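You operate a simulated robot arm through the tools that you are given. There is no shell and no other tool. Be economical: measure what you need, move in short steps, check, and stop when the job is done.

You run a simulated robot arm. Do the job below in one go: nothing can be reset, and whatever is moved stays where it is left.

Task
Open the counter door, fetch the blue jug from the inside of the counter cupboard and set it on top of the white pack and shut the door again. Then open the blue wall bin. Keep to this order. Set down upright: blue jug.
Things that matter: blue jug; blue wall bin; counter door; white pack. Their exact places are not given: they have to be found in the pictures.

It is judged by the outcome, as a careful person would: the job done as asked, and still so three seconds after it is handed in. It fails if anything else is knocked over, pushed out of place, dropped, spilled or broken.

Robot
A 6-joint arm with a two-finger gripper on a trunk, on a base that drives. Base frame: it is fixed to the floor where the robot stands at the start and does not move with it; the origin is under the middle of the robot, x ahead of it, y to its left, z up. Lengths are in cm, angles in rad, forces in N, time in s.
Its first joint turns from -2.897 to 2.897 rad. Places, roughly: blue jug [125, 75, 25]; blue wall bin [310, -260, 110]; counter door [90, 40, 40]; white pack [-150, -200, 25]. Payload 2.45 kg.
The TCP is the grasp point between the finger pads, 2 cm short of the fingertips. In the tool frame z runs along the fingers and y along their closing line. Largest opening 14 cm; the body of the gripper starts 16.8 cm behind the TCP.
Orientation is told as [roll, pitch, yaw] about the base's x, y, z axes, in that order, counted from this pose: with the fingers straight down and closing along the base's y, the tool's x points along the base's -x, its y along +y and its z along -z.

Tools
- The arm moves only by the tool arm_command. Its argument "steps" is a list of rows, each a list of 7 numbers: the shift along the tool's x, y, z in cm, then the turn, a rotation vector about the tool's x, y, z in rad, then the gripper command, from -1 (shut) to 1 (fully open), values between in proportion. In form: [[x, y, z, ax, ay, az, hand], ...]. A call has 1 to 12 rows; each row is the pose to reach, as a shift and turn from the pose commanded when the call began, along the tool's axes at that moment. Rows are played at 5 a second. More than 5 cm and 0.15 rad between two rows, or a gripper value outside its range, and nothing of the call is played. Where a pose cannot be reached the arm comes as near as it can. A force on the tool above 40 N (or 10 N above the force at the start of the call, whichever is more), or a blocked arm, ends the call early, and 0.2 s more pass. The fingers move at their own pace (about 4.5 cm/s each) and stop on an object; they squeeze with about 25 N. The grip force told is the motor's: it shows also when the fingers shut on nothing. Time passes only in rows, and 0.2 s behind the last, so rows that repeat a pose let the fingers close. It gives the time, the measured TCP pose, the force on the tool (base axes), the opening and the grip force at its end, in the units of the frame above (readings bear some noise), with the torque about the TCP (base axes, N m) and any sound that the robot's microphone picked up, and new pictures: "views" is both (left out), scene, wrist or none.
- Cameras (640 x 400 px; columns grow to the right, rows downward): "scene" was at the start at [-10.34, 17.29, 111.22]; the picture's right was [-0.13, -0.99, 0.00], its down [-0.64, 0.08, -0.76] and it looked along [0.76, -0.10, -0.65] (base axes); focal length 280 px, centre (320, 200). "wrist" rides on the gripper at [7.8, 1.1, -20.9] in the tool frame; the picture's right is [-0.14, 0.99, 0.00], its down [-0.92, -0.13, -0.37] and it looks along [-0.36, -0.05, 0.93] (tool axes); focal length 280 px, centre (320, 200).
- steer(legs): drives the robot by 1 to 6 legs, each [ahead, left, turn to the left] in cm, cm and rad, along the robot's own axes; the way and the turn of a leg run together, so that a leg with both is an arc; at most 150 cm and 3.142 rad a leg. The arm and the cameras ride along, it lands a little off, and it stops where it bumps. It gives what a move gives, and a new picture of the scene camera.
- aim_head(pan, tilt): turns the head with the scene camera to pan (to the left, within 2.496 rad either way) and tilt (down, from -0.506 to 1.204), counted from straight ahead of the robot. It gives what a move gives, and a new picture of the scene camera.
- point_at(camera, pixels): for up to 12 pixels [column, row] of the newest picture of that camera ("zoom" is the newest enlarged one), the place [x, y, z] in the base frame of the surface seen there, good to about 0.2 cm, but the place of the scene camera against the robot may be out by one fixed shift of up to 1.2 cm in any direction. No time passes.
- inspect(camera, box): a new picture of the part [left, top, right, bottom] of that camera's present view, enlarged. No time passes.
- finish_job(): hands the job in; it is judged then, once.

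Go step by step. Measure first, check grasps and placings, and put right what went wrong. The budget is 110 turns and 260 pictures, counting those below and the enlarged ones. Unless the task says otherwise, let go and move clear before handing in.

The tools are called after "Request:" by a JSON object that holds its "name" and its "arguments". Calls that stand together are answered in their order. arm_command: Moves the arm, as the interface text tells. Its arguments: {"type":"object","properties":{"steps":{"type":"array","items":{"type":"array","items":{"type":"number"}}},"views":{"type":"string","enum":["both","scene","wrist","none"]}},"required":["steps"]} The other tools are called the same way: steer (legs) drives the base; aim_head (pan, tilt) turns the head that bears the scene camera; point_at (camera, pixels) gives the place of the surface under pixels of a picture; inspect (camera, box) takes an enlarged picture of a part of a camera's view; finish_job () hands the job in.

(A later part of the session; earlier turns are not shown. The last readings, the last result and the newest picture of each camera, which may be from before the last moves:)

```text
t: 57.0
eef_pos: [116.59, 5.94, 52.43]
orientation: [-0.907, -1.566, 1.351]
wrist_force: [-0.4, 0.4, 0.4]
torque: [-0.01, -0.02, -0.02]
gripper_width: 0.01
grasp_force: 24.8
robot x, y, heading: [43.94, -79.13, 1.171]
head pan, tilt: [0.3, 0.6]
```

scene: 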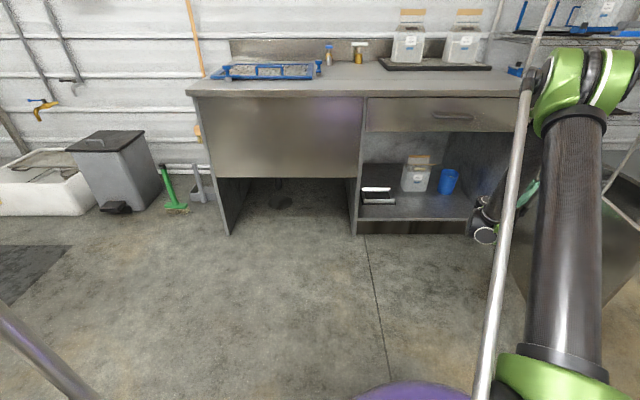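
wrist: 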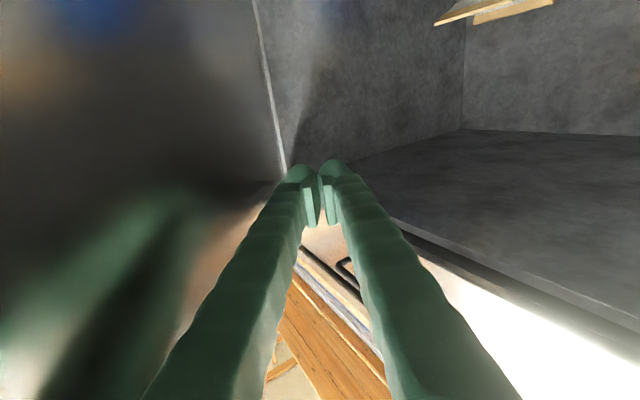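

The cupboard is open: jug at (448,180), bag at (416,175), another object at (378,197). I push the door slightly more, and zoom in on the inside.

Request:
{"name": "arm_command", "arguments": {"steps": [[0, -1.5, 1.5, 0, 0, 0, -1], [0, -3, 3, 0, 0, 0, -1], [0, -4.5, 4.5, 0, 0, 0, -1], [0, -6, 6, 0, 0, 0, -1], [0, -7.5, 7, 0, 0, 0, -1], [0, -9, 8, 0, 0, 0, -1], [0, -10.5, 8, 0, 0, 0, -1], [0, -12, 8, 0, 0, 0, -1]], "views": "scene"}}

Request:
{"name": "inspect", "arguments": {"camera": "scene", "box": [340, 100, 540, 250]}}

Request:
{"name": "point_at", "arguments": {"camera": "scene", "pixels": [[448, 171], [442, 182], [453, 183], [446, 192], [416, 160], [405, 175], [428, 175], [375, 188], [365, 200], [392, 202], [465, 217], [440, 215]]}}

```text
t: 58.8
eef_pos: [128.59, -1.59, 52.31]
orientation: [-0.886, -1.566, 1.331]
wrist_force: [-0.2, -0.4, -0.4]
torque: [0.0, -0.01, 0.01]
gripper_width: 0.02
grasp_force: 24.5
robot x, y, heading: [43.75, -79.28, 1.172]
head pan, tilt: [0.3, 0.6]
```

scene: 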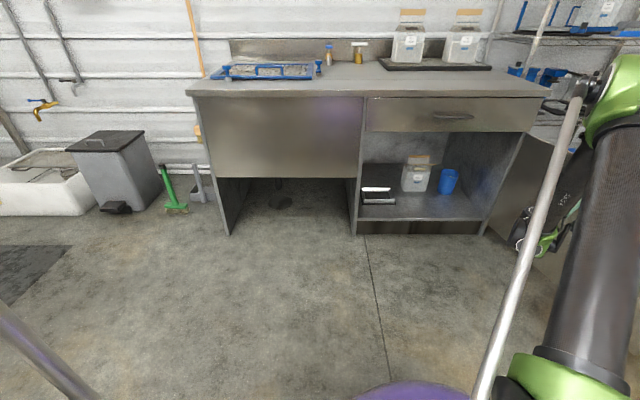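

```text
2.67 times, centred on (440, 175) of scene
```

zoom: 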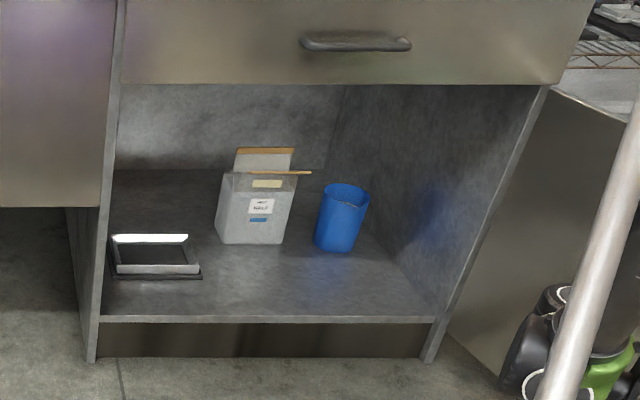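

```text
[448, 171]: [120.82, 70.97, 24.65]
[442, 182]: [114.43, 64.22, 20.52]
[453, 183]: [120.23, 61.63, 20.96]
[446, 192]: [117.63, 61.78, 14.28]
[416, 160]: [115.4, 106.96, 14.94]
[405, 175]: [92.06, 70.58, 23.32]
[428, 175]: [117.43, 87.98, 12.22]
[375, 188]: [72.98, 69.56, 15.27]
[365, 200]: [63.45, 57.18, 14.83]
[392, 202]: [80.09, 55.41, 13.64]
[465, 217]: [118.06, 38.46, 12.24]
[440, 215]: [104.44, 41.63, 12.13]
```

The door is >90° open. Jug: centre ≈(119.5,67), z 12–26; the bag's right edge ≈104, the right wall ≈130. I withdraw from the door, turn left and reposition in front of the opening.

Request:
{"name": "steer", "arguments": {"legs": [[-22, 0, 0], [0, 0, 0.6], [1, -40, 0]]}}

Request:
{"name": "aim_head", "arguments": {"pan": -0.45, "tilt": 0.6}}

```text
t: 64.2
eef_pos: [100.29, 21.34, 52.29]
orientation: [-0.891, -1.568, 1.942]
wrist_force: [0.1, 0.0, -0.1]
torque: [0.01, -0.01, -0.05]
gripper_width: 0.01
grasp_force: 25.4
robot x, y, heading: [74.32, -90.8, 1.774]
head pan, tilt: [0.3, 0.6]
```

scene: 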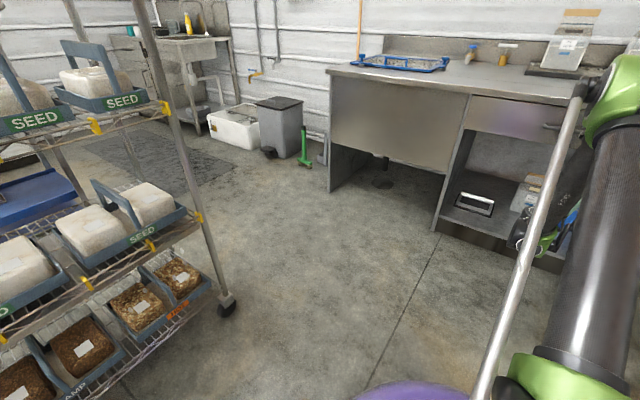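

```text
t: 65.3
eef_pos: [100.2, 21.36, 52.24]
orientation: [-0.895, -1.565, 1.944]
wrist_force: [-0.1, -0.1, -0.2]
torque: [-0.01, -0.01, -0.01]
gripper_width: 0.0
grasp_force: 24.8
robot x, y, heading: [74.51, -90.97, 1.769]
head pan, tilt: [-0.45, 0.6]
```

scene: 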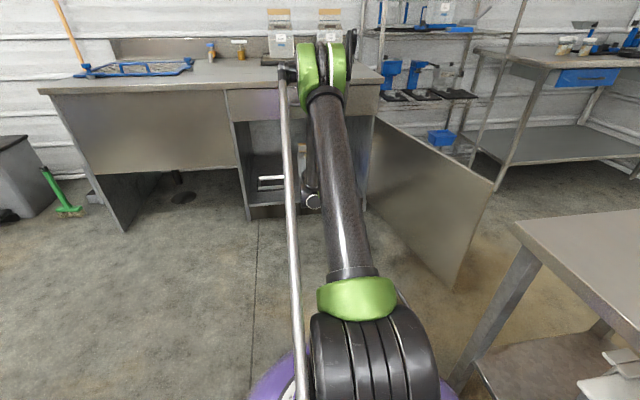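

The door stands wide open (edge at (495,185)–(455,288)). I turn the tool left 0.27 and pitch it down 0.5 rad, opening the fingers.

Request:
{"name": "arm_command", "arguments": {"steps": [[0, 0, 0, -0.066, 0.124, -0.017, 1], [0, 0, 0, -0.132, 0.248, -0.034, 1], [0, 0, 0, -0.198, 0.373, -0.05, 1], [0, 0, 0, -0.264, 0.497, -0.0675, 1], [0, 0, 0, -0.264, 0.497, -0.0675, 1], [0, 0, 0, -0.264, 0.497, -0.0675, 1]], "views": "both"}}

Request:
{"name": "point_at", "arguments": {"camera": "scene", "pixels": [[492, 186], [456, 284], [376, 125], [440, 260]]}}

```text
t: 66.8
eef_pos: [100.05, 21.35, 52.28]
orientation: [-0.007, -1.066, 1.323]
wrist_force: [-0.7, 0.4, 0.1]
torque: [-0.01, 0.01, 0.03]
gripper_width: 12.39
grasp_force: 0.1
robot x, y, heading: [74.82, -90.83, 1.77]
head pan, tilt: [-0.45, 0.6]
```

scene: 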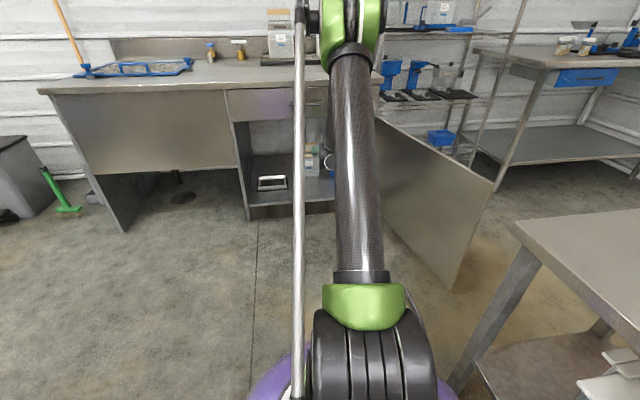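
wrist: 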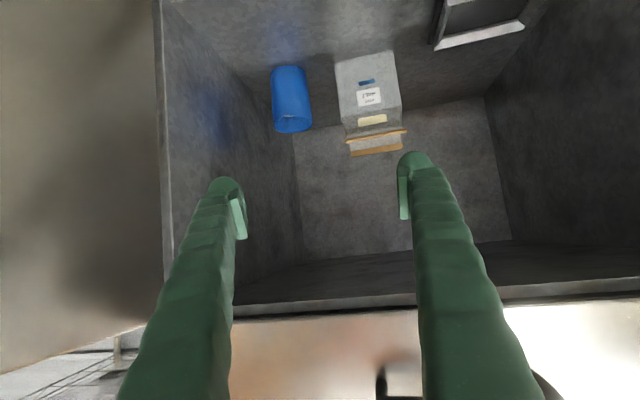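

```text
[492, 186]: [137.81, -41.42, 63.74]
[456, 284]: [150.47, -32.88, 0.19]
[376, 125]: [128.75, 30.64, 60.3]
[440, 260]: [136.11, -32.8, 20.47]
```

Both jug and bag are clear in the wrist view (jug (272–310, 65–132)). I measure with this camera, which has no fixed shift.

Request:
{"name": "point_at", "arguments": {"camera": "wrist", "pixels": [[290, 90], [276, 95], [306, 95], [292, 126], [290, 70], [280, 128], [303, 128], [340, 100], [345, 135], [250, 70], [170, 100], [320, 60]]}}

Request:
{"name": "inspect", "arguments": {"camera": "wrist", "box": [240, 30, 420, 170]}}

```text
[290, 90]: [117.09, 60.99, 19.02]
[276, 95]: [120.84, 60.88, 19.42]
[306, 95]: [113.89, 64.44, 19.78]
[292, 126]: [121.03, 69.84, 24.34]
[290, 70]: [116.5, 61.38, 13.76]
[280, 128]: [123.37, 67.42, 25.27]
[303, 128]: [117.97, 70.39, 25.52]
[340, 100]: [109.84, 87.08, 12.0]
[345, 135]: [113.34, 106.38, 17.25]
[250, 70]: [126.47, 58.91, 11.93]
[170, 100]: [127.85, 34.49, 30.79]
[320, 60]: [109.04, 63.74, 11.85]
```

```text
2.86 times, centred on (330, 100) of wrist
```

zoom: 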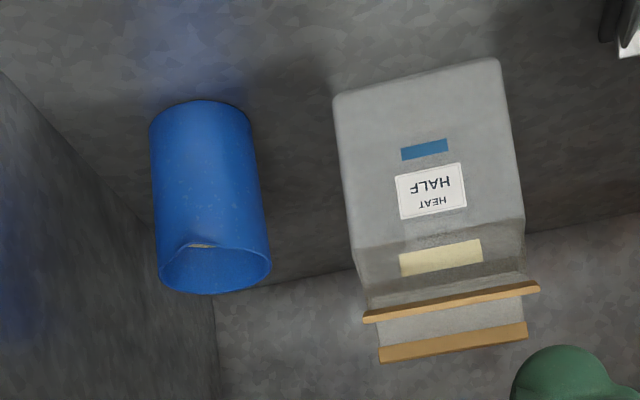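

Jug: centre ≈(118.7,65.5), radius ≈4.8, z 12–25.5. I pull the tool lower and nearer, then drive in front of the opening.

Request:
{"name": "arm_command", "arguments": {"steps": [[3.5, -1, -1, 0, 0, 0, 1], [7, -2, -2, 0, 0, 0, 1], [10.5, -3, -3, 0, 0, 0, 1], [14, -4, -4, 0, 0, 0, 1], [17.5, -5, -5, 0, 0, 0, 1], [21.3, -5.6, -5.5, 0, 0, 0, 1]], "views": "none"}}

```text
t: 68.2
eef_pos: [102.31, 6.87, 37.17]
orientation: [-0.008, -1.063, 1.323]
wrist_force: [-0.2, 0.1, 0.9]
torque: [-0.02, -0.02, 0.0]
gripper_width: 14.0
grasp_force: 0.1
out of reach, approached as far as the arm can: row 6
robot x, y, heading: [74.09, -90.66, 1.772]
head pan, tilt: [-0.45, 0.6]
```

Reached z 37. I drive so the TCP lies on the approach line at about (110.4,32.7).

Request:
{"name": "steer", "arguments": {"legs": [[12, -13, 0], [11.7, 0, 0]]}}

Request:
{"name": "arm_command", "arguments": {"steps": [[0, 0, 2, 0, 0, 0, 1]], "views": "wrist"}}

```text
t: 69.9
eef_pos: [112.61, 21.06, 37.1]
orientation: [-0.009, -1.063, 1.317]
wrist_force: [0.2, -0.7, -0.3]
torque: [-0.02, 0.03, 0.03]
gripper_width: 14.01
grasp_force: 0.0
robot x, y, heading: [83.75, -76.33, 1.766]
head pan, tilt: [-0.45, 0.6]
stopped in leg 2: the robot was blocked; the commanded pose is now the measured one
```

scene: 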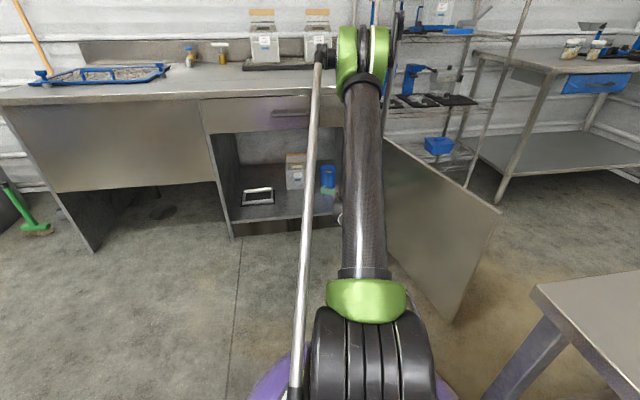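

```text
t: 70.3
eef_pos: [113.15, 22.86, 36.22]
orientation: [-0.008, -1.063, 1.314]
wrist_force: [-0.5, 0.3, 0.0]
torque: [-0.01, 0.01, 0.02]
gripper_width: 14.01
grasp_force: 0.0
robot x, y, heading: [83.38, -76.12, 1.762]
head pan, tilt: [-0.45, 0.6]
```

wrist: 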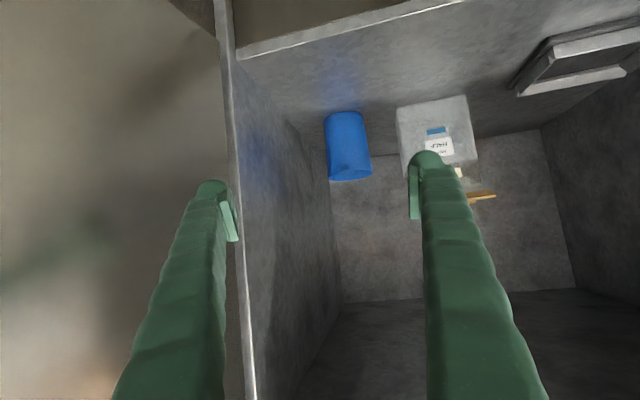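

The base was blocked, likely near the table leg at (114,-74). I shift left 6 cm, then check the table before going on.

Request:
{"name": "steer", "arguments": {"legs": [[0, 6, 0]]}}

Request:
{"name": "aim_head", "arguments": {"pan": -1.5, "tilt": 1.0}}

```text
t: 71.2
eef_pos: [107.19, 21.58, 36.2]
orientation: [-0.007, -1.064, 1.314]
wrist_force: [0.0, -0.3, 0.1]
torque: [-0.04, -0.03, 0.01]
gripper_width: 13.99
grasp_force: 0.0
robot x, y, heading: [78.0, -77.74, 1.763]
head pan, tilt: [-0.45, 0.6]
```

scene: 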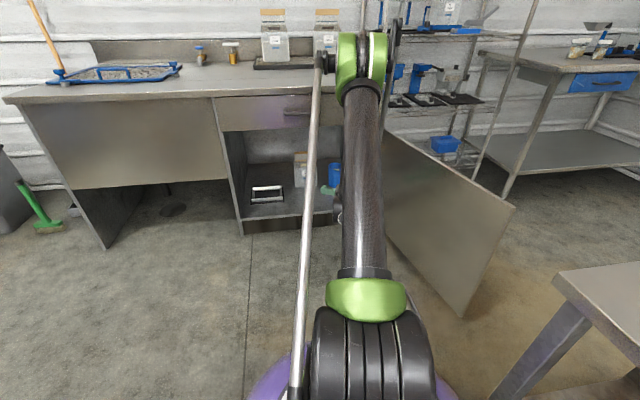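

```text
t: 72.5
eef_pos: [107.15, 21.77, 36.24]
orientation: [-0.005, -1.063, 1.312]
wrist_force: [-0.5, -0.7, 0.1]
torque: [0.02, 0.02, 0.01]
gripper_width: 13.98
grasp_force: 0.0
robot x, y, heading: [78.13, -77.77, 1.762]
head pan, tilt: [-1.499, 1.0]
```

scene: 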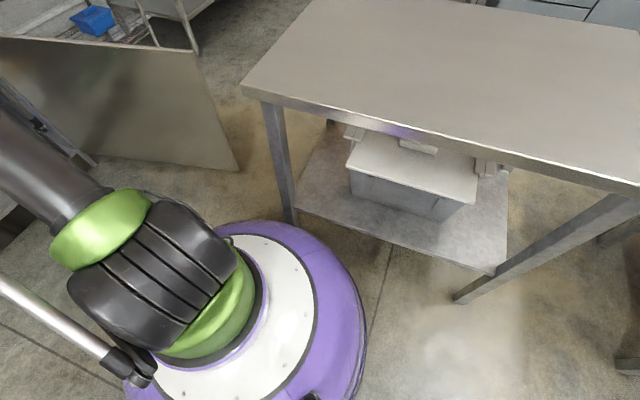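

Request:
{"name": "point_at", "arguments": {"camera": "scene", "pixels": [[244, 88], [290, 215], [355, 300], [365, 330], [290, 180]]}}

Request:
{"name": "steer", "arguments": {"legs": [[9, 0, 0]]}}

```text
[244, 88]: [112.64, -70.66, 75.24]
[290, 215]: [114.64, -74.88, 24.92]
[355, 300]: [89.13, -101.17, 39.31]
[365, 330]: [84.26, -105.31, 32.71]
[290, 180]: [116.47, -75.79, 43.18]
```

```text
t: 73.6
eef_pos: [105.36, 30.59, 36.1]
orientation: [-0.006, -1.062, 1.317]
wrist_force: [0.7, -0.2, -0.2]
torque: [-0.02, -0.02, 0.01]
gripper_width: 14.01
grasp_force: 0.0
robot x, y, heading: [76.4, -68.55, 1.765]
head pan, tilt: [-1.499, 1.0]
```

scene: 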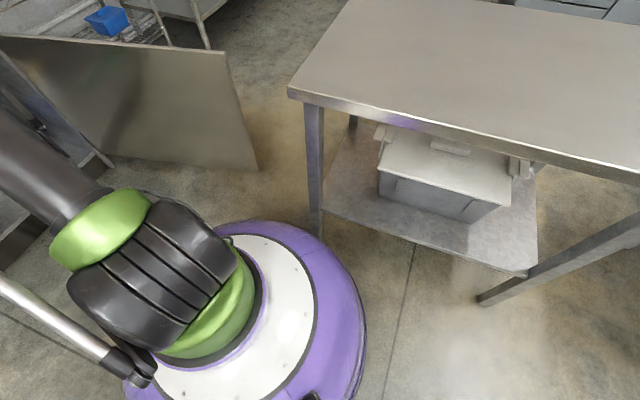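

The table stands as before. Now the arm aligns sideways and advances 20 cm down the approach line, stopping short of the jug.

Request:
{"name": "arm_command", "arguments": {"steps": [[-1.2, -2.2, 2.2, 0, 0, 0, 1], [-2.4, -4.4, 4.4, 0, 0, 0, 1], [-2.4, -4.4, 8.4, 0, 0, 0, 1], [-2.4, -4.4, 12.4, 0, 0, 0, 1], [-2.4, -4.4, 16.4, 0, 0, 0, 1], [-2.4, -4.4, 20.4, 0, 0, 0, 1], [-2.4, -4.4, 24.4, 0, 0, 0, 1]], "views": "wrist"}}

Request:
{"name": "aim_head", "arguments": {"pan": -0.35, "tilt": 0.5}}

```text
t: 75.2
eef_pos: [115.43, 51.22, 26.41]
orientation: [-0.008, -1.064, 1.316]
wrist_force: [0.3, 0.2, 0.2]
torque: [0.04, 0.0, -0.01]
gripper_width: 14.0
grasp_force: 0.1
robot x, y, heading: [76.14, -68.53, 1.761]
head pan, tilt: [-1.499, 1.0]
```

wrist: 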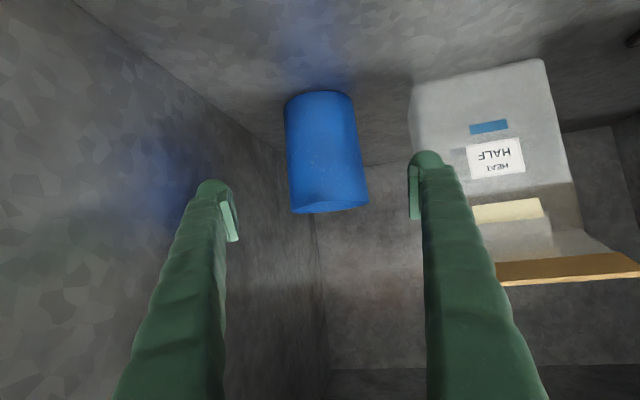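

```text
t: 76.6
eef_pos: [115.48, 51.19, 26.53]
orientation: [-0.007, -1.063, 1.316]
wrist_force: [0.2, -0.1, 0.5]
torque: [-0.02, 0.0, 0.0]
gripper_width: 14.0
grasp_force: 0.0
robot x, y, heading: [76.3, -68.75, 1.765]
head pan, tilt: [-0.351, 0.499]
```

scene: 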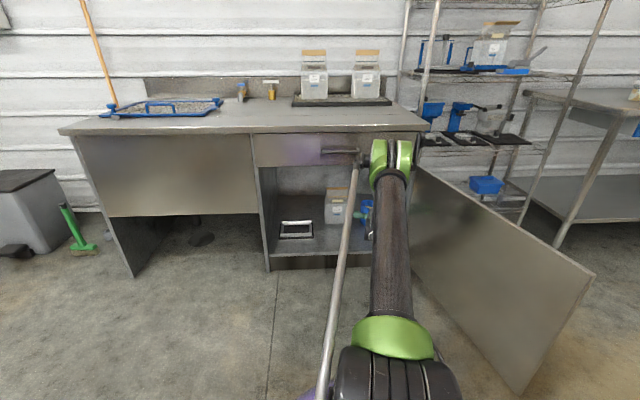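

The jug lies between the fingers. Before going deeper I check elbow clearance to the drawer handle (pixels (362,158) vs (335,152)).

Request:
{"name": "point_at", "arguments": {"camera": "scene", "pixels": [[362, 158], [335, 152], [378, 150], [404, 150], [395, 200], [370, 230], [415, 130]]}}

Request:
{"name": "point_at", "arguments": {"camera": "wrist", "pixels": [[290, 150], [325, 150], [360, 150], [320, 205], [320, 100], [415, 130]]}}

```text
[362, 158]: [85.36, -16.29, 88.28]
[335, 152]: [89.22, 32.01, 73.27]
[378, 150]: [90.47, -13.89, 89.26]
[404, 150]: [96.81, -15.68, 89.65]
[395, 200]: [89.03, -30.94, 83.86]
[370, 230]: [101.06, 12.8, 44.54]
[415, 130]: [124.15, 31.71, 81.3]
```

```text
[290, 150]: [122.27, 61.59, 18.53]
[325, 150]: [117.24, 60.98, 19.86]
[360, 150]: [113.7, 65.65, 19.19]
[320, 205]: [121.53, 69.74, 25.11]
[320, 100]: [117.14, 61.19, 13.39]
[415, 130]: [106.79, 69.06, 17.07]
```

Elbow is well clear. Jug centre refined to (118.6,65.7). I advance 15.5 cm and close.

Request:
{"name": "arm_command", "arguments": {"steps": [[0, 0, 4, 0, 0, 0, 1], [0, 0, 8, 0, 0, 0, 1], [0, 0, 12, 0, 0, 0, 1], [0, 0, 15.5, 0, 0, 0, 1], [0, 0, 15.5, 0, 0, 0, 1], [0, 0, 15.5, 0, 0, 0, -1], [0, 0, 15.5, 0, 0, 0, -1], [0, 0, 15.5, 0, 0, 0, -1], [0, 0, 15.5, 0, 0, 0, -1], [0, 0, 15.5, 0, 0, 0, -1]], "views": "wrist"}}

```text
t: 78.8
eef_pos: [117.01, 57.89, 25.55]
orientation: [-0.008, -1.061, 1.317]
wrist_force: [-0.2, 0.0, 0.2]
torque: [0.03, -0.02, -0.02]
gripper_width: 3.36
grasp_force: 0.0
out of reach, approached as far as the arm can: row 2, 3, 4, 5, 6, 7, 8, 9, 10
robot x, y, heading: [76.25, -68.24, 1.763]
head pan, tilt: [-0.351, 0.499]
```

wrist: 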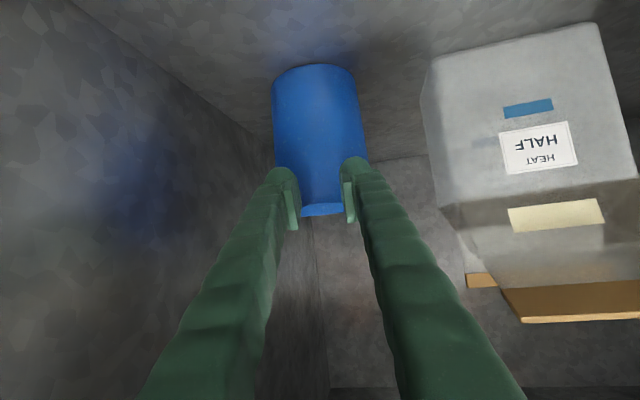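

Not gripped: the arm ran out of reach at radius 133. I open, retract, drive the base 11 cm closer, then retry.

Request:
{"name": "arm_command", "arguments": {"steps": [[0, 0, 0, 0, 0, 0, 1], [0, 0, 0, 0, 0, 0, 1], [0, 0, 0, 0, 0, 0, 1], [0, 0, 0, 0, 0, 0, 1], [0, 0, -4, 0, 0, 0, 1], [0, 0, -8, 0, 0, 0, 1], [0, 0, -12, 0, 0, 0, 1], [0, 0, -16, 0, 0, 0, 1], [0, 0, -20, 0, 0, 0, 1], [0, 0, -23, 0, 0, 0, 1]], "views": "none"}}

Request:
{"name": "steer", "arguments": {"legs": [[11, -2.5, 0]]}}

```text
t: 81.0
eef_pos: [111.93, 38.58, 36.88]
orientation: [-0.009, -1.061, 1.316]
wrist_force: [0.3, 0.1, 0.5]
torque: [0.0, 0.03, -0.03]
gripper_width: 14.0
grasp_force: 0.1
robot x, y, heading: [76.34, -68.98, 1.76]
head pan, tilt: [-0.351, 0.499]
```

```text
t: 82.2
eef_pos: [112.33, 49.66, 36.83]
orientation: [-0.007, -1.062, 1.316]
wrist_force: [0.0, 0.4, -0.7]
torque: [0.0, 0.0, 0.0]
gripper_width: 14.0
grasp_force: 0.0
robot x, y, heading: [76.53, -57.78, 1.766]
head pan, tilt: [-0.351, 0.499]
```

scene: 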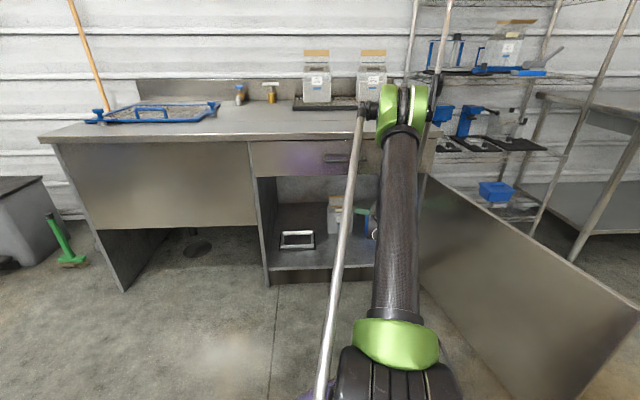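

TCP (112.3,49.7,36.8). I move onto the line and advance to the jug, leaving the fingers open to check.

Request:
{"name": "arm_command", "arguments": {"steps": [[3.8, -1.3, 0, 0, 0, 0, 1], [7.5, -2.5, 0, 0, 0, 0, 1], [7.5, -2.5, 5, 0, 0, 0, 1], [7.5, -2.5, 10, 0, 0, 0, 1], [7.5, -2.5, 14, 0, 0, 0, 1], [7.5, -2.5, 18, 0, 0, 0, 1], [7.5, -2.5, 21, 0, 0, 0, 1], [7.5, -2.5, 23, 0, 0, 0, 1]], "views": "wrist"}}

```text
t: 84.0
eef_pos: [118.31, 63.04, 21.35]
orientation: [-0.007, -1.062, 1.317]
wrist_force: [0.4, -0.4, -0.3]
torque: [0.0, -0.02, 0.01]
gripper_width: 13.98
grasp_force: 0.1
out of reach, approached as far as the arm can: row 7, 8
robot x, y, heading: [76.39, -57.68, 1.762]
head pan, tilt: [-0.351, 0.499]
```

wrist: 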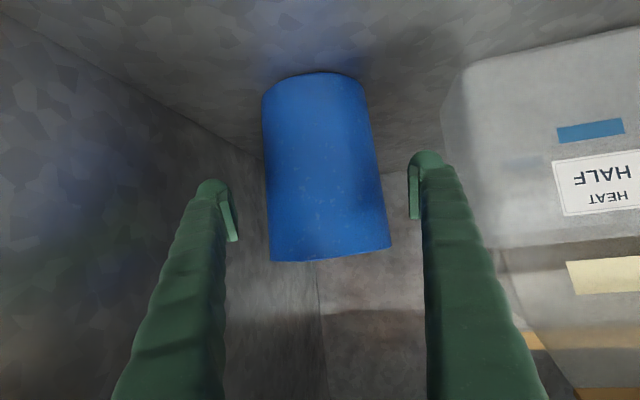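

Fingers straddle the jug but 2.7 cm short of its axis. I nudge the base ahead 2.6 cm and right 0.8.

Request:
{"name": "steer", "arguments": {"legs": [[2.4, -0.8, 0]]}}

Request:
{"name": "arm_command", "arguments": {"steps": [[0.5, 0, 0, 0, 0, 0, 1], [0.5, 0, 0, 0, 0, 0, -1], [0.5, 0, 0, 0, 0, 0, -1], [0.5, 0, 0, 0, 0, 0, -1], [0.5, 0, 0, 0, 0, 0, -1], [0.5, 0, 0, 0, 0, 0, -1], [0.5, 0, 0, 0, 0, 0, -1]], "views": "wrist"}}

```text
t: 84.8
eef_pos: [118.84, 65.36, 21.46]
orientation: [-0.007, -1.062, 1.318]
wrist_force: [0.0, 0.3, -0.3]
torque: [0.0, -0.01, 0.02]
gripper_width: 13.99
grasp_force: 0.0
robot x, y, heading: [77.18, -55.43, 1.767]
head pan, tilt: [-0.351, 0.499]
```

scene: 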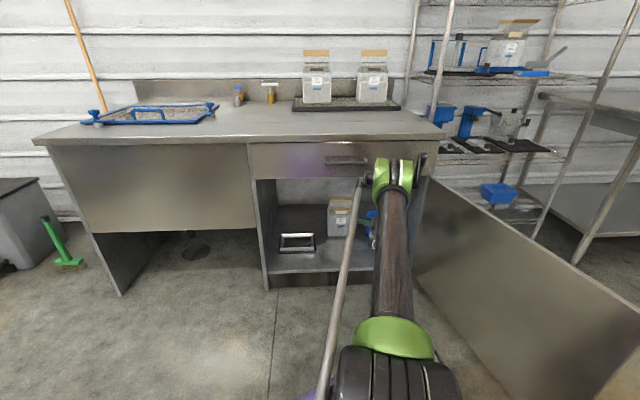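

```text
t: 86.4
eef_pos: [118.8, 65.16, 21.16]
orientation: [-0.007, -1.06, 1.315]
wrist_force: [1.2, -0.7, 0.2]
torque: [0.02, -0.13, -0.05]
gripper_width: 10.64
grasp_force: 25.0
robot x, y, heading: [76.99, -55.51, 1.763]
head pan, tilt: [-0.351, 0.499]
```

wrist: 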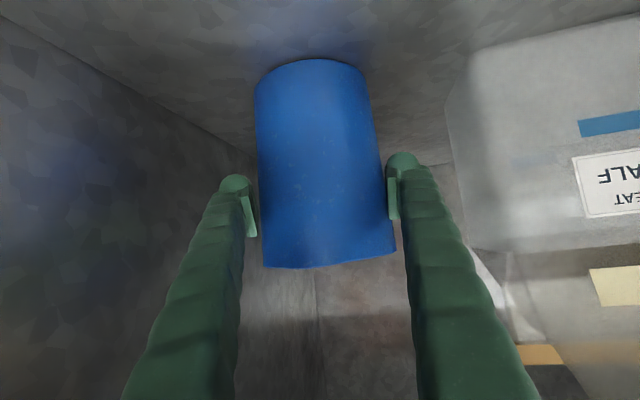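

Gripped at 10.6 cm with 25 N. I lift 5 cm straight up and check.

Request:
{"name": "arm_command", "arguments": {"steps": [[-0.9, 0, -0.5, 0, 0, 0, -1], [-1.8, 0, -1, 0, 0, 0, -1], [-2.7, 0, -1.5, 0, 0, 0, -1], [-3.5, 0, -2, 0, 0, 0, -1], [-4.4, 0, -2.4, 0, 0, 0, -1]], "views": "wrist"}}

```text
t: 87.6
eef_pos: [118.78, 65.34, 25.83]
orientation: [-0.009, -1.06, 1.316]
wrist_force: [-0.7, -0.1, -4.8]
torque: [-0.09, 0.01, -0.01]
gripper_width: 10.63
grasp_force: 24.6
robot x, y, heading: [77.22, -55.12, 1.763]
head pan, tilt: [-0.351, 0.499]
```

wrist: 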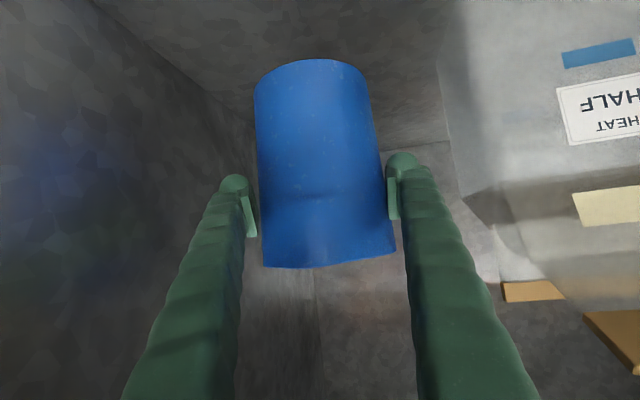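

The jug is lifted and steady. I back the base out of the cupboard, drifting slightly left.

Request:
{"name": "steer", "arguments": {"legs": [[-20, 7, 0], [-20, 7, 0]]}}

Request:
{"name": "arm_command", "arguments": {"steps": [[-3.5, 0, -4, 0, 0, 0, -1], [-7, 0, -8, 0, 0, 0, -1], [-10.5, 0, -12, 0, 0, 0, -1], [-14, 0, -16, 0, 0, 0, -1]], "views": "both"}}

```text
t: 90.5
eef_pos: [113.0, 23.16, 25.8]
orientation: [-0.007, -1.062, 1.314]
wrist_force: [0.3, -0.7, -4.7]
torque: [-0.1, 0.0, 0.0]
gripper_width: 10.61
grasp_force: 24.5
robot x, y, heading: [71.01, -96.6, 1.759]
head pan, tilt: [-0.351, 0.499]
```

scene: 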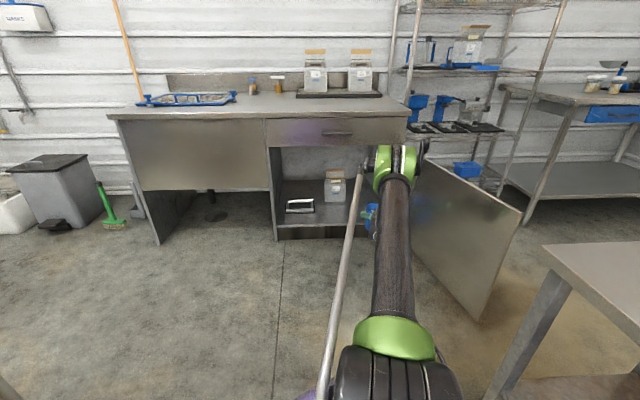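

```text
refused: row 1 steps farther than a row can; nothing moved
```

Jug is out of the cupboard. I raise and retract it in smaller rows for the drive.

Request:
{"name": "arm_command", "arguments": {"steps": [[-3, 0, -3.5, 0, 0, 0, -1], [-6, 0, -7, 0, 0, 0, -1], [-9, 0, -10.5, 0, 0, 0, -1], [-12, 0, -14, 0, 0, 0, -1], [-14, 0, -18, 0, 0, 0, -1], [-16, 0, -22, 0, 0, 0, -1]], "views": "none"}}

Request:
{"name": "aim_head", "arguments": {"pan": 1.6, "tilt": 0.45}}

Request:
{"name": "aim_head", "arguments": {"pan": 2.4, "tilt": 0.45}}

```text
t: 91.9
eef_pos: [109.6, 12.23, 50.49]
orientation: [-0.008, -1.061, 1.311]
wrist_force: [-0.5, 0.5, -4.4]
torque: [-0.06, -0.01, 0.01]
gripper_width: 10.59
grasp_force: 25.1
robot x, y, heading: [70.71, -97.37, 1.758]
head pan, tilt: [-0.351, 0.499]
```

```text
t: 93.8
eef_pos: [109.58, 12.32, 50.55]
orientation: [-0.006, -1.06, 1.314]
wrist_force: [-0.5, 0.0, -5.2]
torque: [-0.11, 0.0, -0.01]
gripper_width: 10.58
grasp_force: 25.0
robot x, y, heading: [70.63, -97.22, 1.756]
head pan, tilt: [1.6, 0.45]
```

scene: 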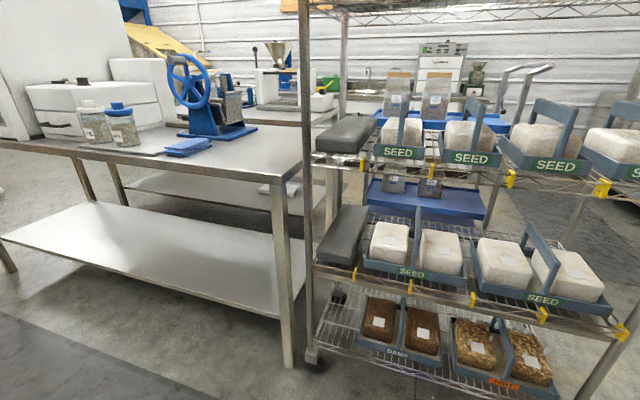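

```text
t: 94.9
eef_pos: [109.73, 12.23, 50.54]
orientation: [-0.008, -1.062, 1.312]
wrist_force: [0.0, -1.1, -4.0]
torque: [-0.09, -0.01, 0.0]
gripper_width: 10.61
grasp_force: 25.0
robot x, y, heading: [70.65, -97.25, 1.761]
head pan, tilt: [2.4, 0.45]
```

scene: 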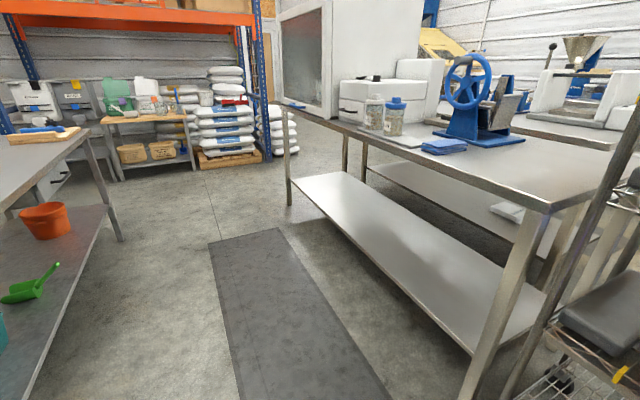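

There is a near bench (top corner (547,210)) and behind it another bench whose lower shelf holds the pack (507,212). I measure both and the gap.

Request:
{"name": "point_at", "arguments": {"camera": "scene", "pixels": [[547, 208], [285, 108], [507, 210], [520, 215], [445, 348], [440, 190], [560, 135], [370, 165], [620, 150], [545, 285], [590, 240], [400, 180]]}}

Request:
{"name": "inspect", "arguments": {"camera": "scene", "box": [360, 60, 640, 300]}}

```text
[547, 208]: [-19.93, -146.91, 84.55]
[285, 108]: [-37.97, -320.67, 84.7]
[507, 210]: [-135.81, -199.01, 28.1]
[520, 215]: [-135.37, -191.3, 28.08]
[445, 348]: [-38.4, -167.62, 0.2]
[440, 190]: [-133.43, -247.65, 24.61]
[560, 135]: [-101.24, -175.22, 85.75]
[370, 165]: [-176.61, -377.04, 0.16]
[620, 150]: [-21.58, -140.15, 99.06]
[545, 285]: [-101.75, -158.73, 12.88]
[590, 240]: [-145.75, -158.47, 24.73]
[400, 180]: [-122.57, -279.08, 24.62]
```

```text
1.67 times, centred on (500, 180) of scene
```

zoom: 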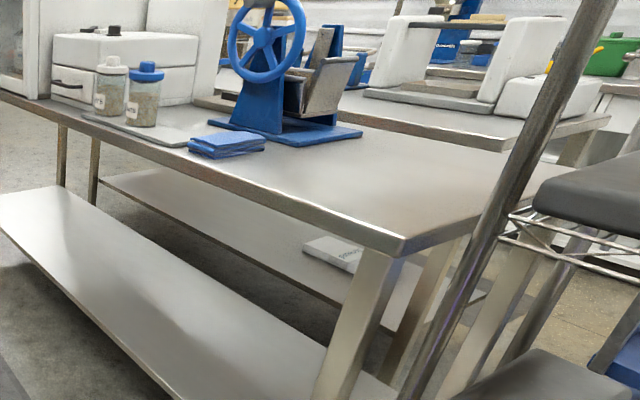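

The benches are nearly adjacent, so the pack must be reached from the far end or the far side. First I fold the arm in and up for safer driving.

Request:
{"name": "arm_command", "arguments": {"steps": [[-1, 0, -4, 0, 0, 0, -1], [-2, 0, -8, 0, 0, 0, -1], [-3, 0, -12, 0, 0, 0, -1], [-3, 0, -16, 0, 0, 0, -1], [-3, 0, -20, 0, 0, 0, -1], [-3, 0, -24, 0, 0, 0, -1], [-3, 0, -28, 0, 0, 0, -1], [-3, 0, -32, 0, 0, 0, -1], [-3, 0, -36, 0, 0, 0, -1], [-3, 0, -40, 0, 0, 0, -1]], "views": "wrist"}}

```text
t: 97.1
eef_pos: [101.09, -20.19, 72.8]
orientation: [-0.007, -1.062, 1.312]
wrist_force: [0.2, -0.3, -4.5]
torque: [-0.16, 0.04, 0.02]
gripper_width: 10.6
grasp_force: 25.0
robot x, y, heading: [70.66, -97.34, 1.76]
head pan, tilt: [2.4, 0.45]
```

wrist: 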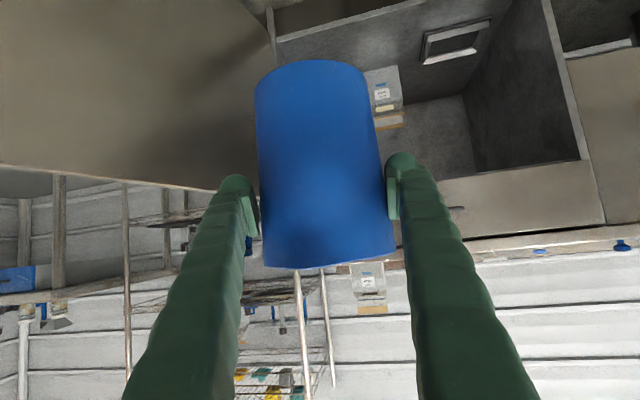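

Still gripped, radius 83. I fold in a bit more, then turn the tool toward the left side.

Request:
{"name": "arm_command", "arguments": {"steps": [[2, 0, -4, 0, 0, 0, -1], [3, 0, -8, 0, 0, 0, -1], [4, 0, -12, 0, 0, 0, -1], [5, 0, -16, 0, 0, 0, -1], [5, 0, -20, 0, 0, 0, -1]], "views": "none"}}

Request:
{"name": "steer", "arguments": {"legs": [[35, 0, 0]]}}

```text
t: 98.3
eef_pos: [95.84, -39.25, 78.13]
orientation: [-0.009, -1.061, 1.311]
wrist_force: [-0.5, -0.1, -4.7]
torque: [-0.13, 0.04, 0.03]
gripper_width: 10.57
grasp_force: 25.0
robot x, y, heading: [70.95, -97.02, 1.756]
head pan, tilt: [2.4, 0.45]
```

```text
t: 100.6
eef_pos: [89.11, -4.27, 78.05]
orientation: [-0.009, -1.062, 1.312]
wrist_force: [0.4, -0.4, -4.1]
torque: [-0.08, -0.02, 0.0]
gripper_width: 10.53
grasp_force: 24.3
robot x, y, heading: [63.75, -62.15, 1.763]
head pan, tilt: [2.4, 0.45]
```

scene: 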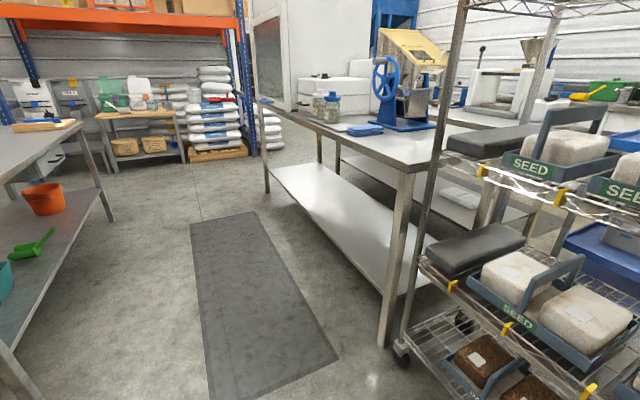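

Radius now 63. I turn left 1.4 (facing −x), move to y≈−16 and drive through the aisle past the rack.

Request:
{"name": "steer", "arguments": {"legs": [[0, 0, 1.4], [0, -46, 0], [85, 0, 0]]}}

Request:
{"name": "aim_head", "arguments": {"pan": 0.5, "tilt": 0.5}}

```text
t: 111.0
eef_pos: [-74.55, 17.61, 78.17]
orientation: [-0.006, -1.062, 2.702]
wrist_force: [-0.6, -0.3, -4.6]
torque: [-0.01, -0.1, 0.01]
gripper_width: 10.4
grasp_force: 25.1
robot x, y, heading: [-21.97, -17.7, -3.133]
head pan, tilt: [2.4, 0.45]
```

scene: 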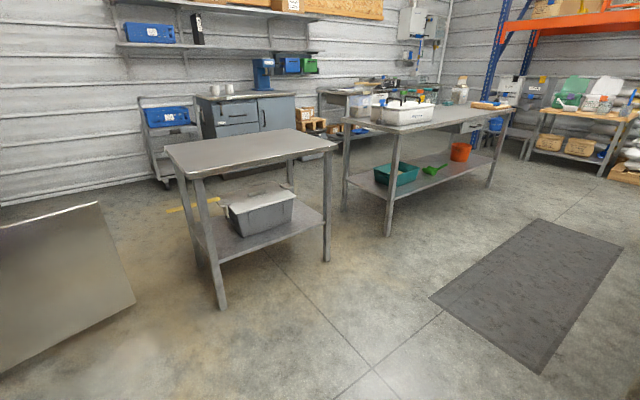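

```text
t: 112.8
eef_pos: [-74.78, 17.76, 78.09]
orientation: [-0.006, -1.061, 2.7]
wrist_force: [0.7, -0.2, -4.8]
torque: [-0.03, -0.08, -0.01]
gripper_width: 10.39
grasp_force: 25.0
robot x, y, heading: [-22.13, -17.07, -3.138]
head pan, tilt: [0.499, 0.499]
```

scene: 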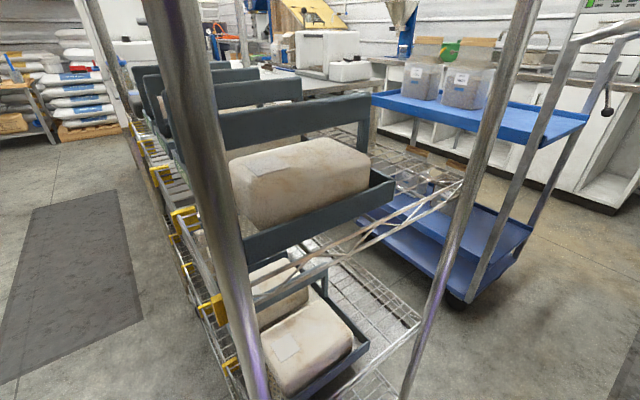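

Grip width shrank slightly (10.64→10.39); I check the jug in the wrist view and look ahead.

Request:
{"name": "arm_command", "arguments": {"steps": [[0, 0, 0, 0, 0, 0, -1]], "views": "wrist"}}

Request:
{"name": "aim_head", "arguments": {"pan": 0.0, "tilt": 0.5}}

```text
t: 113.2
eef_pos: [-74.75, 17.88, 78.12]
orientation: [-0.008, -1.062, 2.702]
wrist_force: [-0.1, 1.0, -4.9]
torque: [-0.03, -0.13, 0.01]
gripper_width: 10.39
grasp_force: 25.2
robot x, y, heading: [-22.25, -17.63, -3.137]
head pan, tilt: [0.499, 0.499]
```

wrist: 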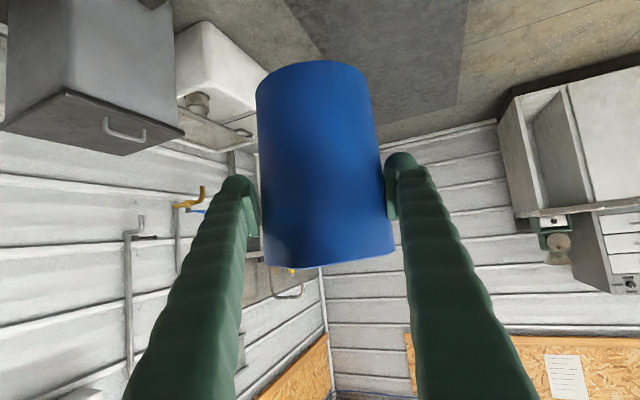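

```text
t: 114.2
eef_pos: [-74.76, 17.95, 78.1]
orientation: [-0.006, -1.061, 2.702]
wrist_force: [-0.2, 0.5, -4.0]
torque: [0.01, -0.07, 0.01]
gripper_width: 10.35
grasp_force: 24.9
robot x, y, heading: [-22.28, -17.16, -3.137]
head pan, tilt: [0.0, 0.499]
```

scene: 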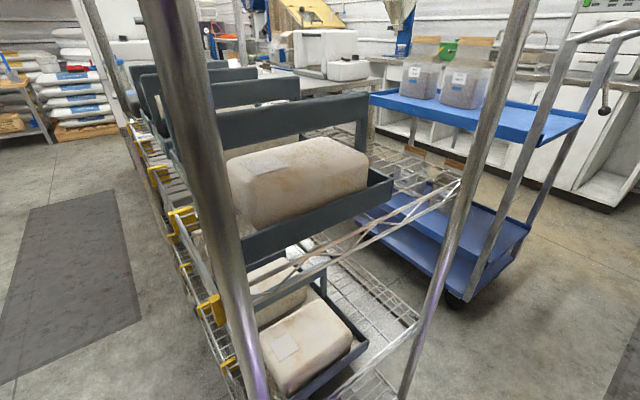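

Request:
{"name": "inspect", "arguments": {"camera": "scene", "box": [0, 0, 640, 400]}}

```text
1.00 times, centred on (320, 200) of scene (not enlarged: the box is as wide or as high as the picture)
```

zoom: 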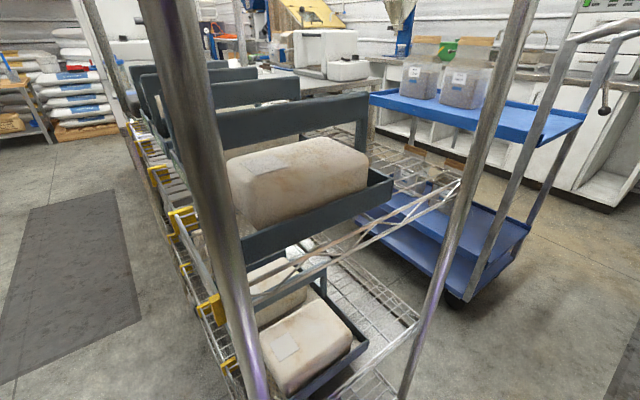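

The picture did not change with the pan; I check where it is really looking.

Request:
{"name": "point_at", "arguments": {"camera": "scene", "pixels": [[320, 200], [500, 380], [470, 295], [375, 98], [585, 118], [445, 290], [605, 205], [540, 240]]}}

Request:
{"name": "aim_head", "arguments": {"pan": -0.3, "tilt": 0.45}}

```text
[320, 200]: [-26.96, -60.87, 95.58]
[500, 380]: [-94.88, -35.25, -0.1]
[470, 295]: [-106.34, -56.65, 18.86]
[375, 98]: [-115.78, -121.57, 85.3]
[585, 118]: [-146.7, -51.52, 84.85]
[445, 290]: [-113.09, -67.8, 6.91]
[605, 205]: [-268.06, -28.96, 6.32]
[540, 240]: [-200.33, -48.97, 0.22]
```

```text
t: 115.0
eef_pos: [-74.69, 17.77, 78.14]
orientation: [-0.006, -1.061, 2.703]
wrist_force: [-0.3, -0.4, -5.0]
torque: [-0.02, -0.07, 0.01]
gripper_width: 10.35
grasp_force: 24.7
robot x, y, heading: [-22.13, -17.67, -3.134]
head pan, tilt: [-0.3, 0.45]
```

scene: 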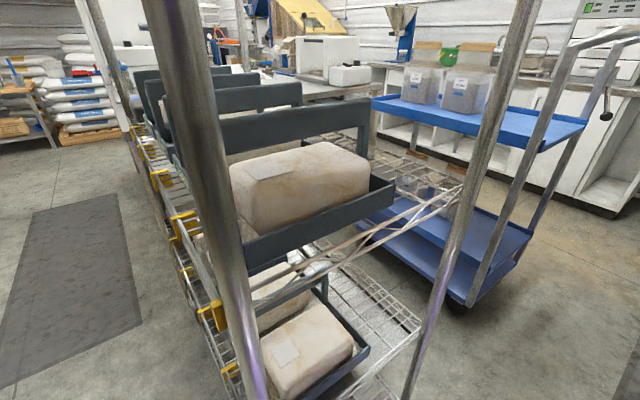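

The head seems hindered, but the map is clear: cart at x −106…−147, y −51…−121. I go on west along y≈−5 and then turn left to look down the aisle behind the cart.

Request:
{"name": "steer", "arguments": {"legs": [[0, -12, 0], [140, 0, 0], [0, 0, 0.9]]}}

Request:
{"name": "aim_head", "arguments": {"pan": 0.6, "tilt": 0.5}}

```text
t: 125.1
eef_pos: [-220.9, -29.32, 78.2]
orientation: [-0.006, -1.06, -2.649]
wrist_force: [-0.1, 0.7, -4.3]
torque: [0.05, -0.06, -0.01]
gripper_width: 10.3
grasp_force: 24.9
robot x, y, heading: [-161.28, -8.17, -2.202]
head pan, tilt: [-0.3, 0.45]
```

scene: 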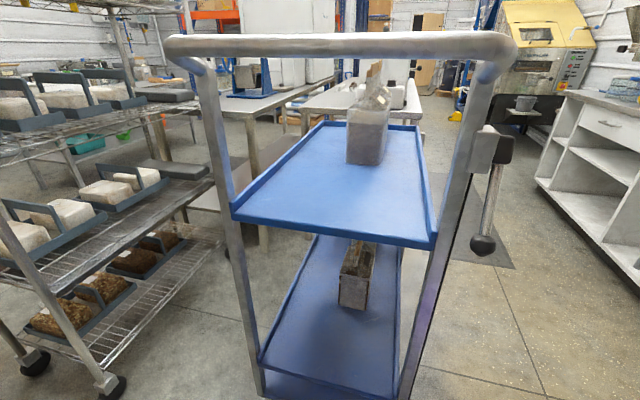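

```text
t: 126.3
eef_pos: [-221.19, -29.4, 78.19]
orientation: [-0.008, -1.062, -2.648]
wrist_force: [0.0, -0.5, -4.4]
torque: [0.06, -0.07, -0.01]
gripper_width: 10.31
grasp_force: 24.8
robot x, y, heading: [-161.24, -7.99, -2.2]
head pan, tilt: [0.6, 0.499]
```

scene: 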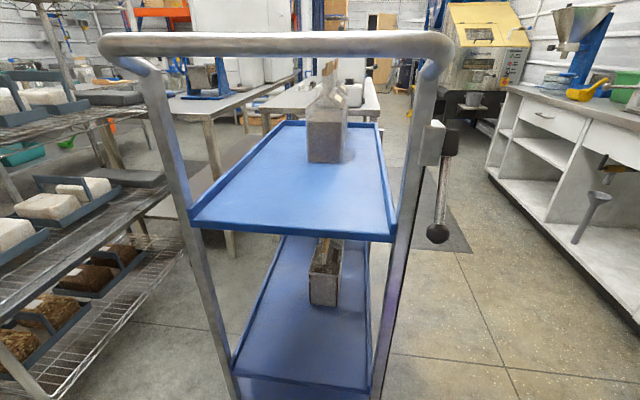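

Now the aisle right of the cart is visible up to the white counter. I measure its width and the far bench.

Request:
{"name": "point_at", "arguments": {"camera": "scene", "pixels": [[620, 310], [490, 175], [437, 232], [385, 235], [195, 225], [380, 118], [360, 110], [440, 200], [400, 250], [505, 85], [372, 380], [268, 105]]}}

Request:
{"name": "inspect", "arguments": {"camera": "scene", "box": [180, 60, 500, 260]}}

```text
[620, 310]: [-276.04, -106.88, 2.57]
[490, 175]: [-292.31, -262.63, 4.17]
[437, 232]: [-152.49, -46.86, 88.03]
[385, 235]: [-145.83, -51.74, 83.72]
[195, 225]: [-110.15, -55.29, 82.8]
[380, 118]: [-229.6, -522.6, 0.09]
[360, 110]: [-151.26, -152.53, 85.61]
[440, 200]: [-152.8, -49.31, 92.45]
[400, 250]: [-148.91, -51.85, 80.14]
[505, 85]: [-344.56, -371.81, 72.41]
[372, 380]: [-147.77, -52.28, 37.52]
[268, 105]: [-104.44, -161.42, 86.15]
```

```text
2.00 times, centred on (340, 160) of scene
```

zoom: 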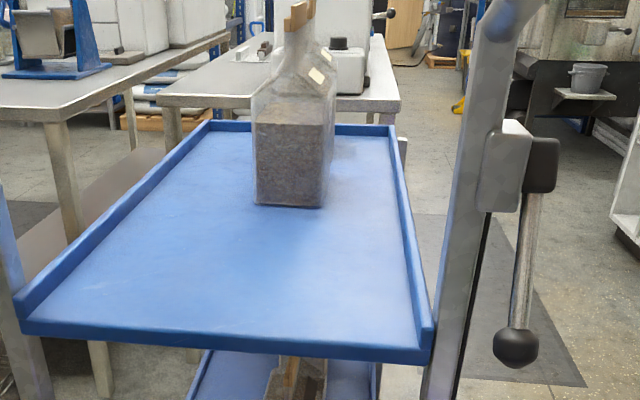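

The aisle is ~115 cm wide (bench edge x≈−160, counter x≈−277…−290). I'll work from about (−232,−118), reaching diagonally to the pack. Driving there in steps.

Request:
{"name": "steer", "arguments": {"legs": [[0, 0, 0.5], [15.7, -43.5, 0], [0, 0, 0.7]]}}

Request:
{"name": "steer", "arguments": {"legs": [[35, -37, 0], [35, -37, 0], [0, 0, 0.77]]}}

Request:
{"name": "aim_head", "arguments": {"pan": -0.5, "tilt": 0.6}}

```text
t: 132.4
eef_pos: [-209.43, -81.05, 78.19]
orientation: [-0.007, -1.06, -1.458]
wrist_force: [0.2, -0.5, -4.0]
torque: [0.09, 0.02, 0.01]
gripper_width: 10.24
grasp_force: 25.0
robot x, y, heading: [-207.52, -17.35, -1.011]
head pan, tilt: [0.6, 0.499]
```

scene: 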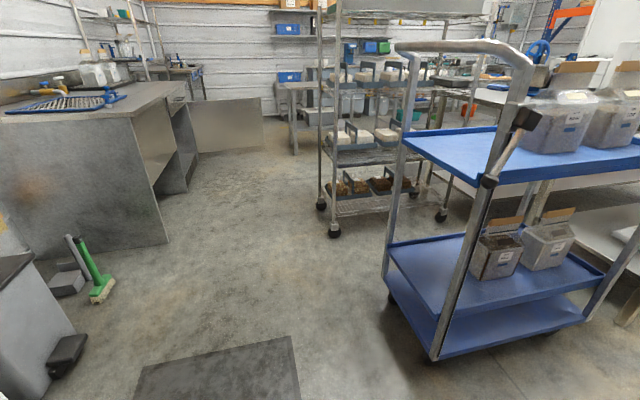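

```text
t: 139.9
eef_pos: [-191.44, -163.43, 78.3]
orientation: [-0.008, -1.061, -0.711]
wrist_force: [0.9, 0.2, -4.8]
torque: [0.02, 0.05, 0.03]
gripper_width: 10.24
grasp_force: 25.1
robot x, y, heading: [-232.92, -115.27, -0.265]
head pan, tilt: [0.6, 0.499]
```

scene: 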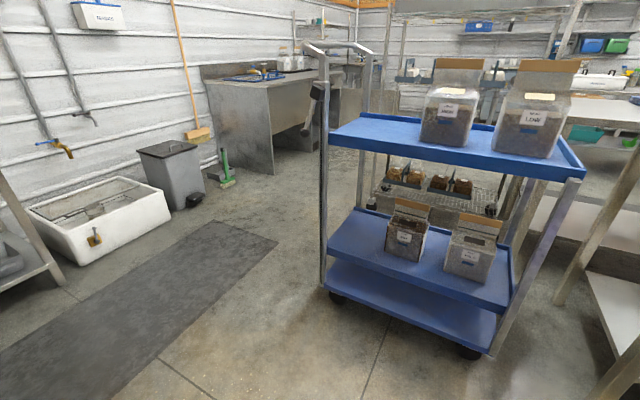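

```text
t: 141.2
eef_pos: [-191.32, -163.57, 78.23]
orientation: [-0.006, -1.061, -0.71]
wrist_force: [-0.1, 0.4, -3.9]
torque: [0.05, 0.07, 0.02]
gripper_width: 10.2
grasp_force: 25.1
robot x, y, heading: [-232.88, -114.95, -0.258]
head pan, tilt: [-0.499, 0.6]
```

scene: 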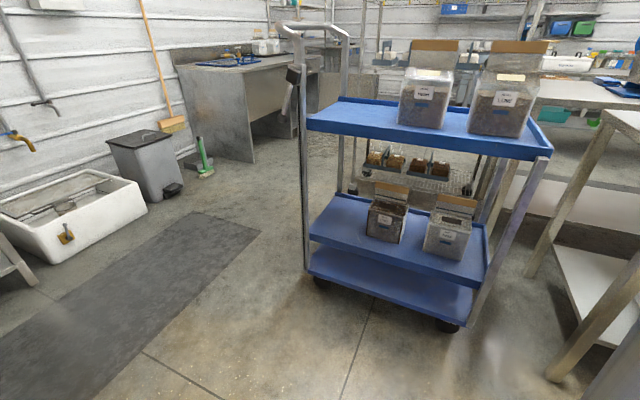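

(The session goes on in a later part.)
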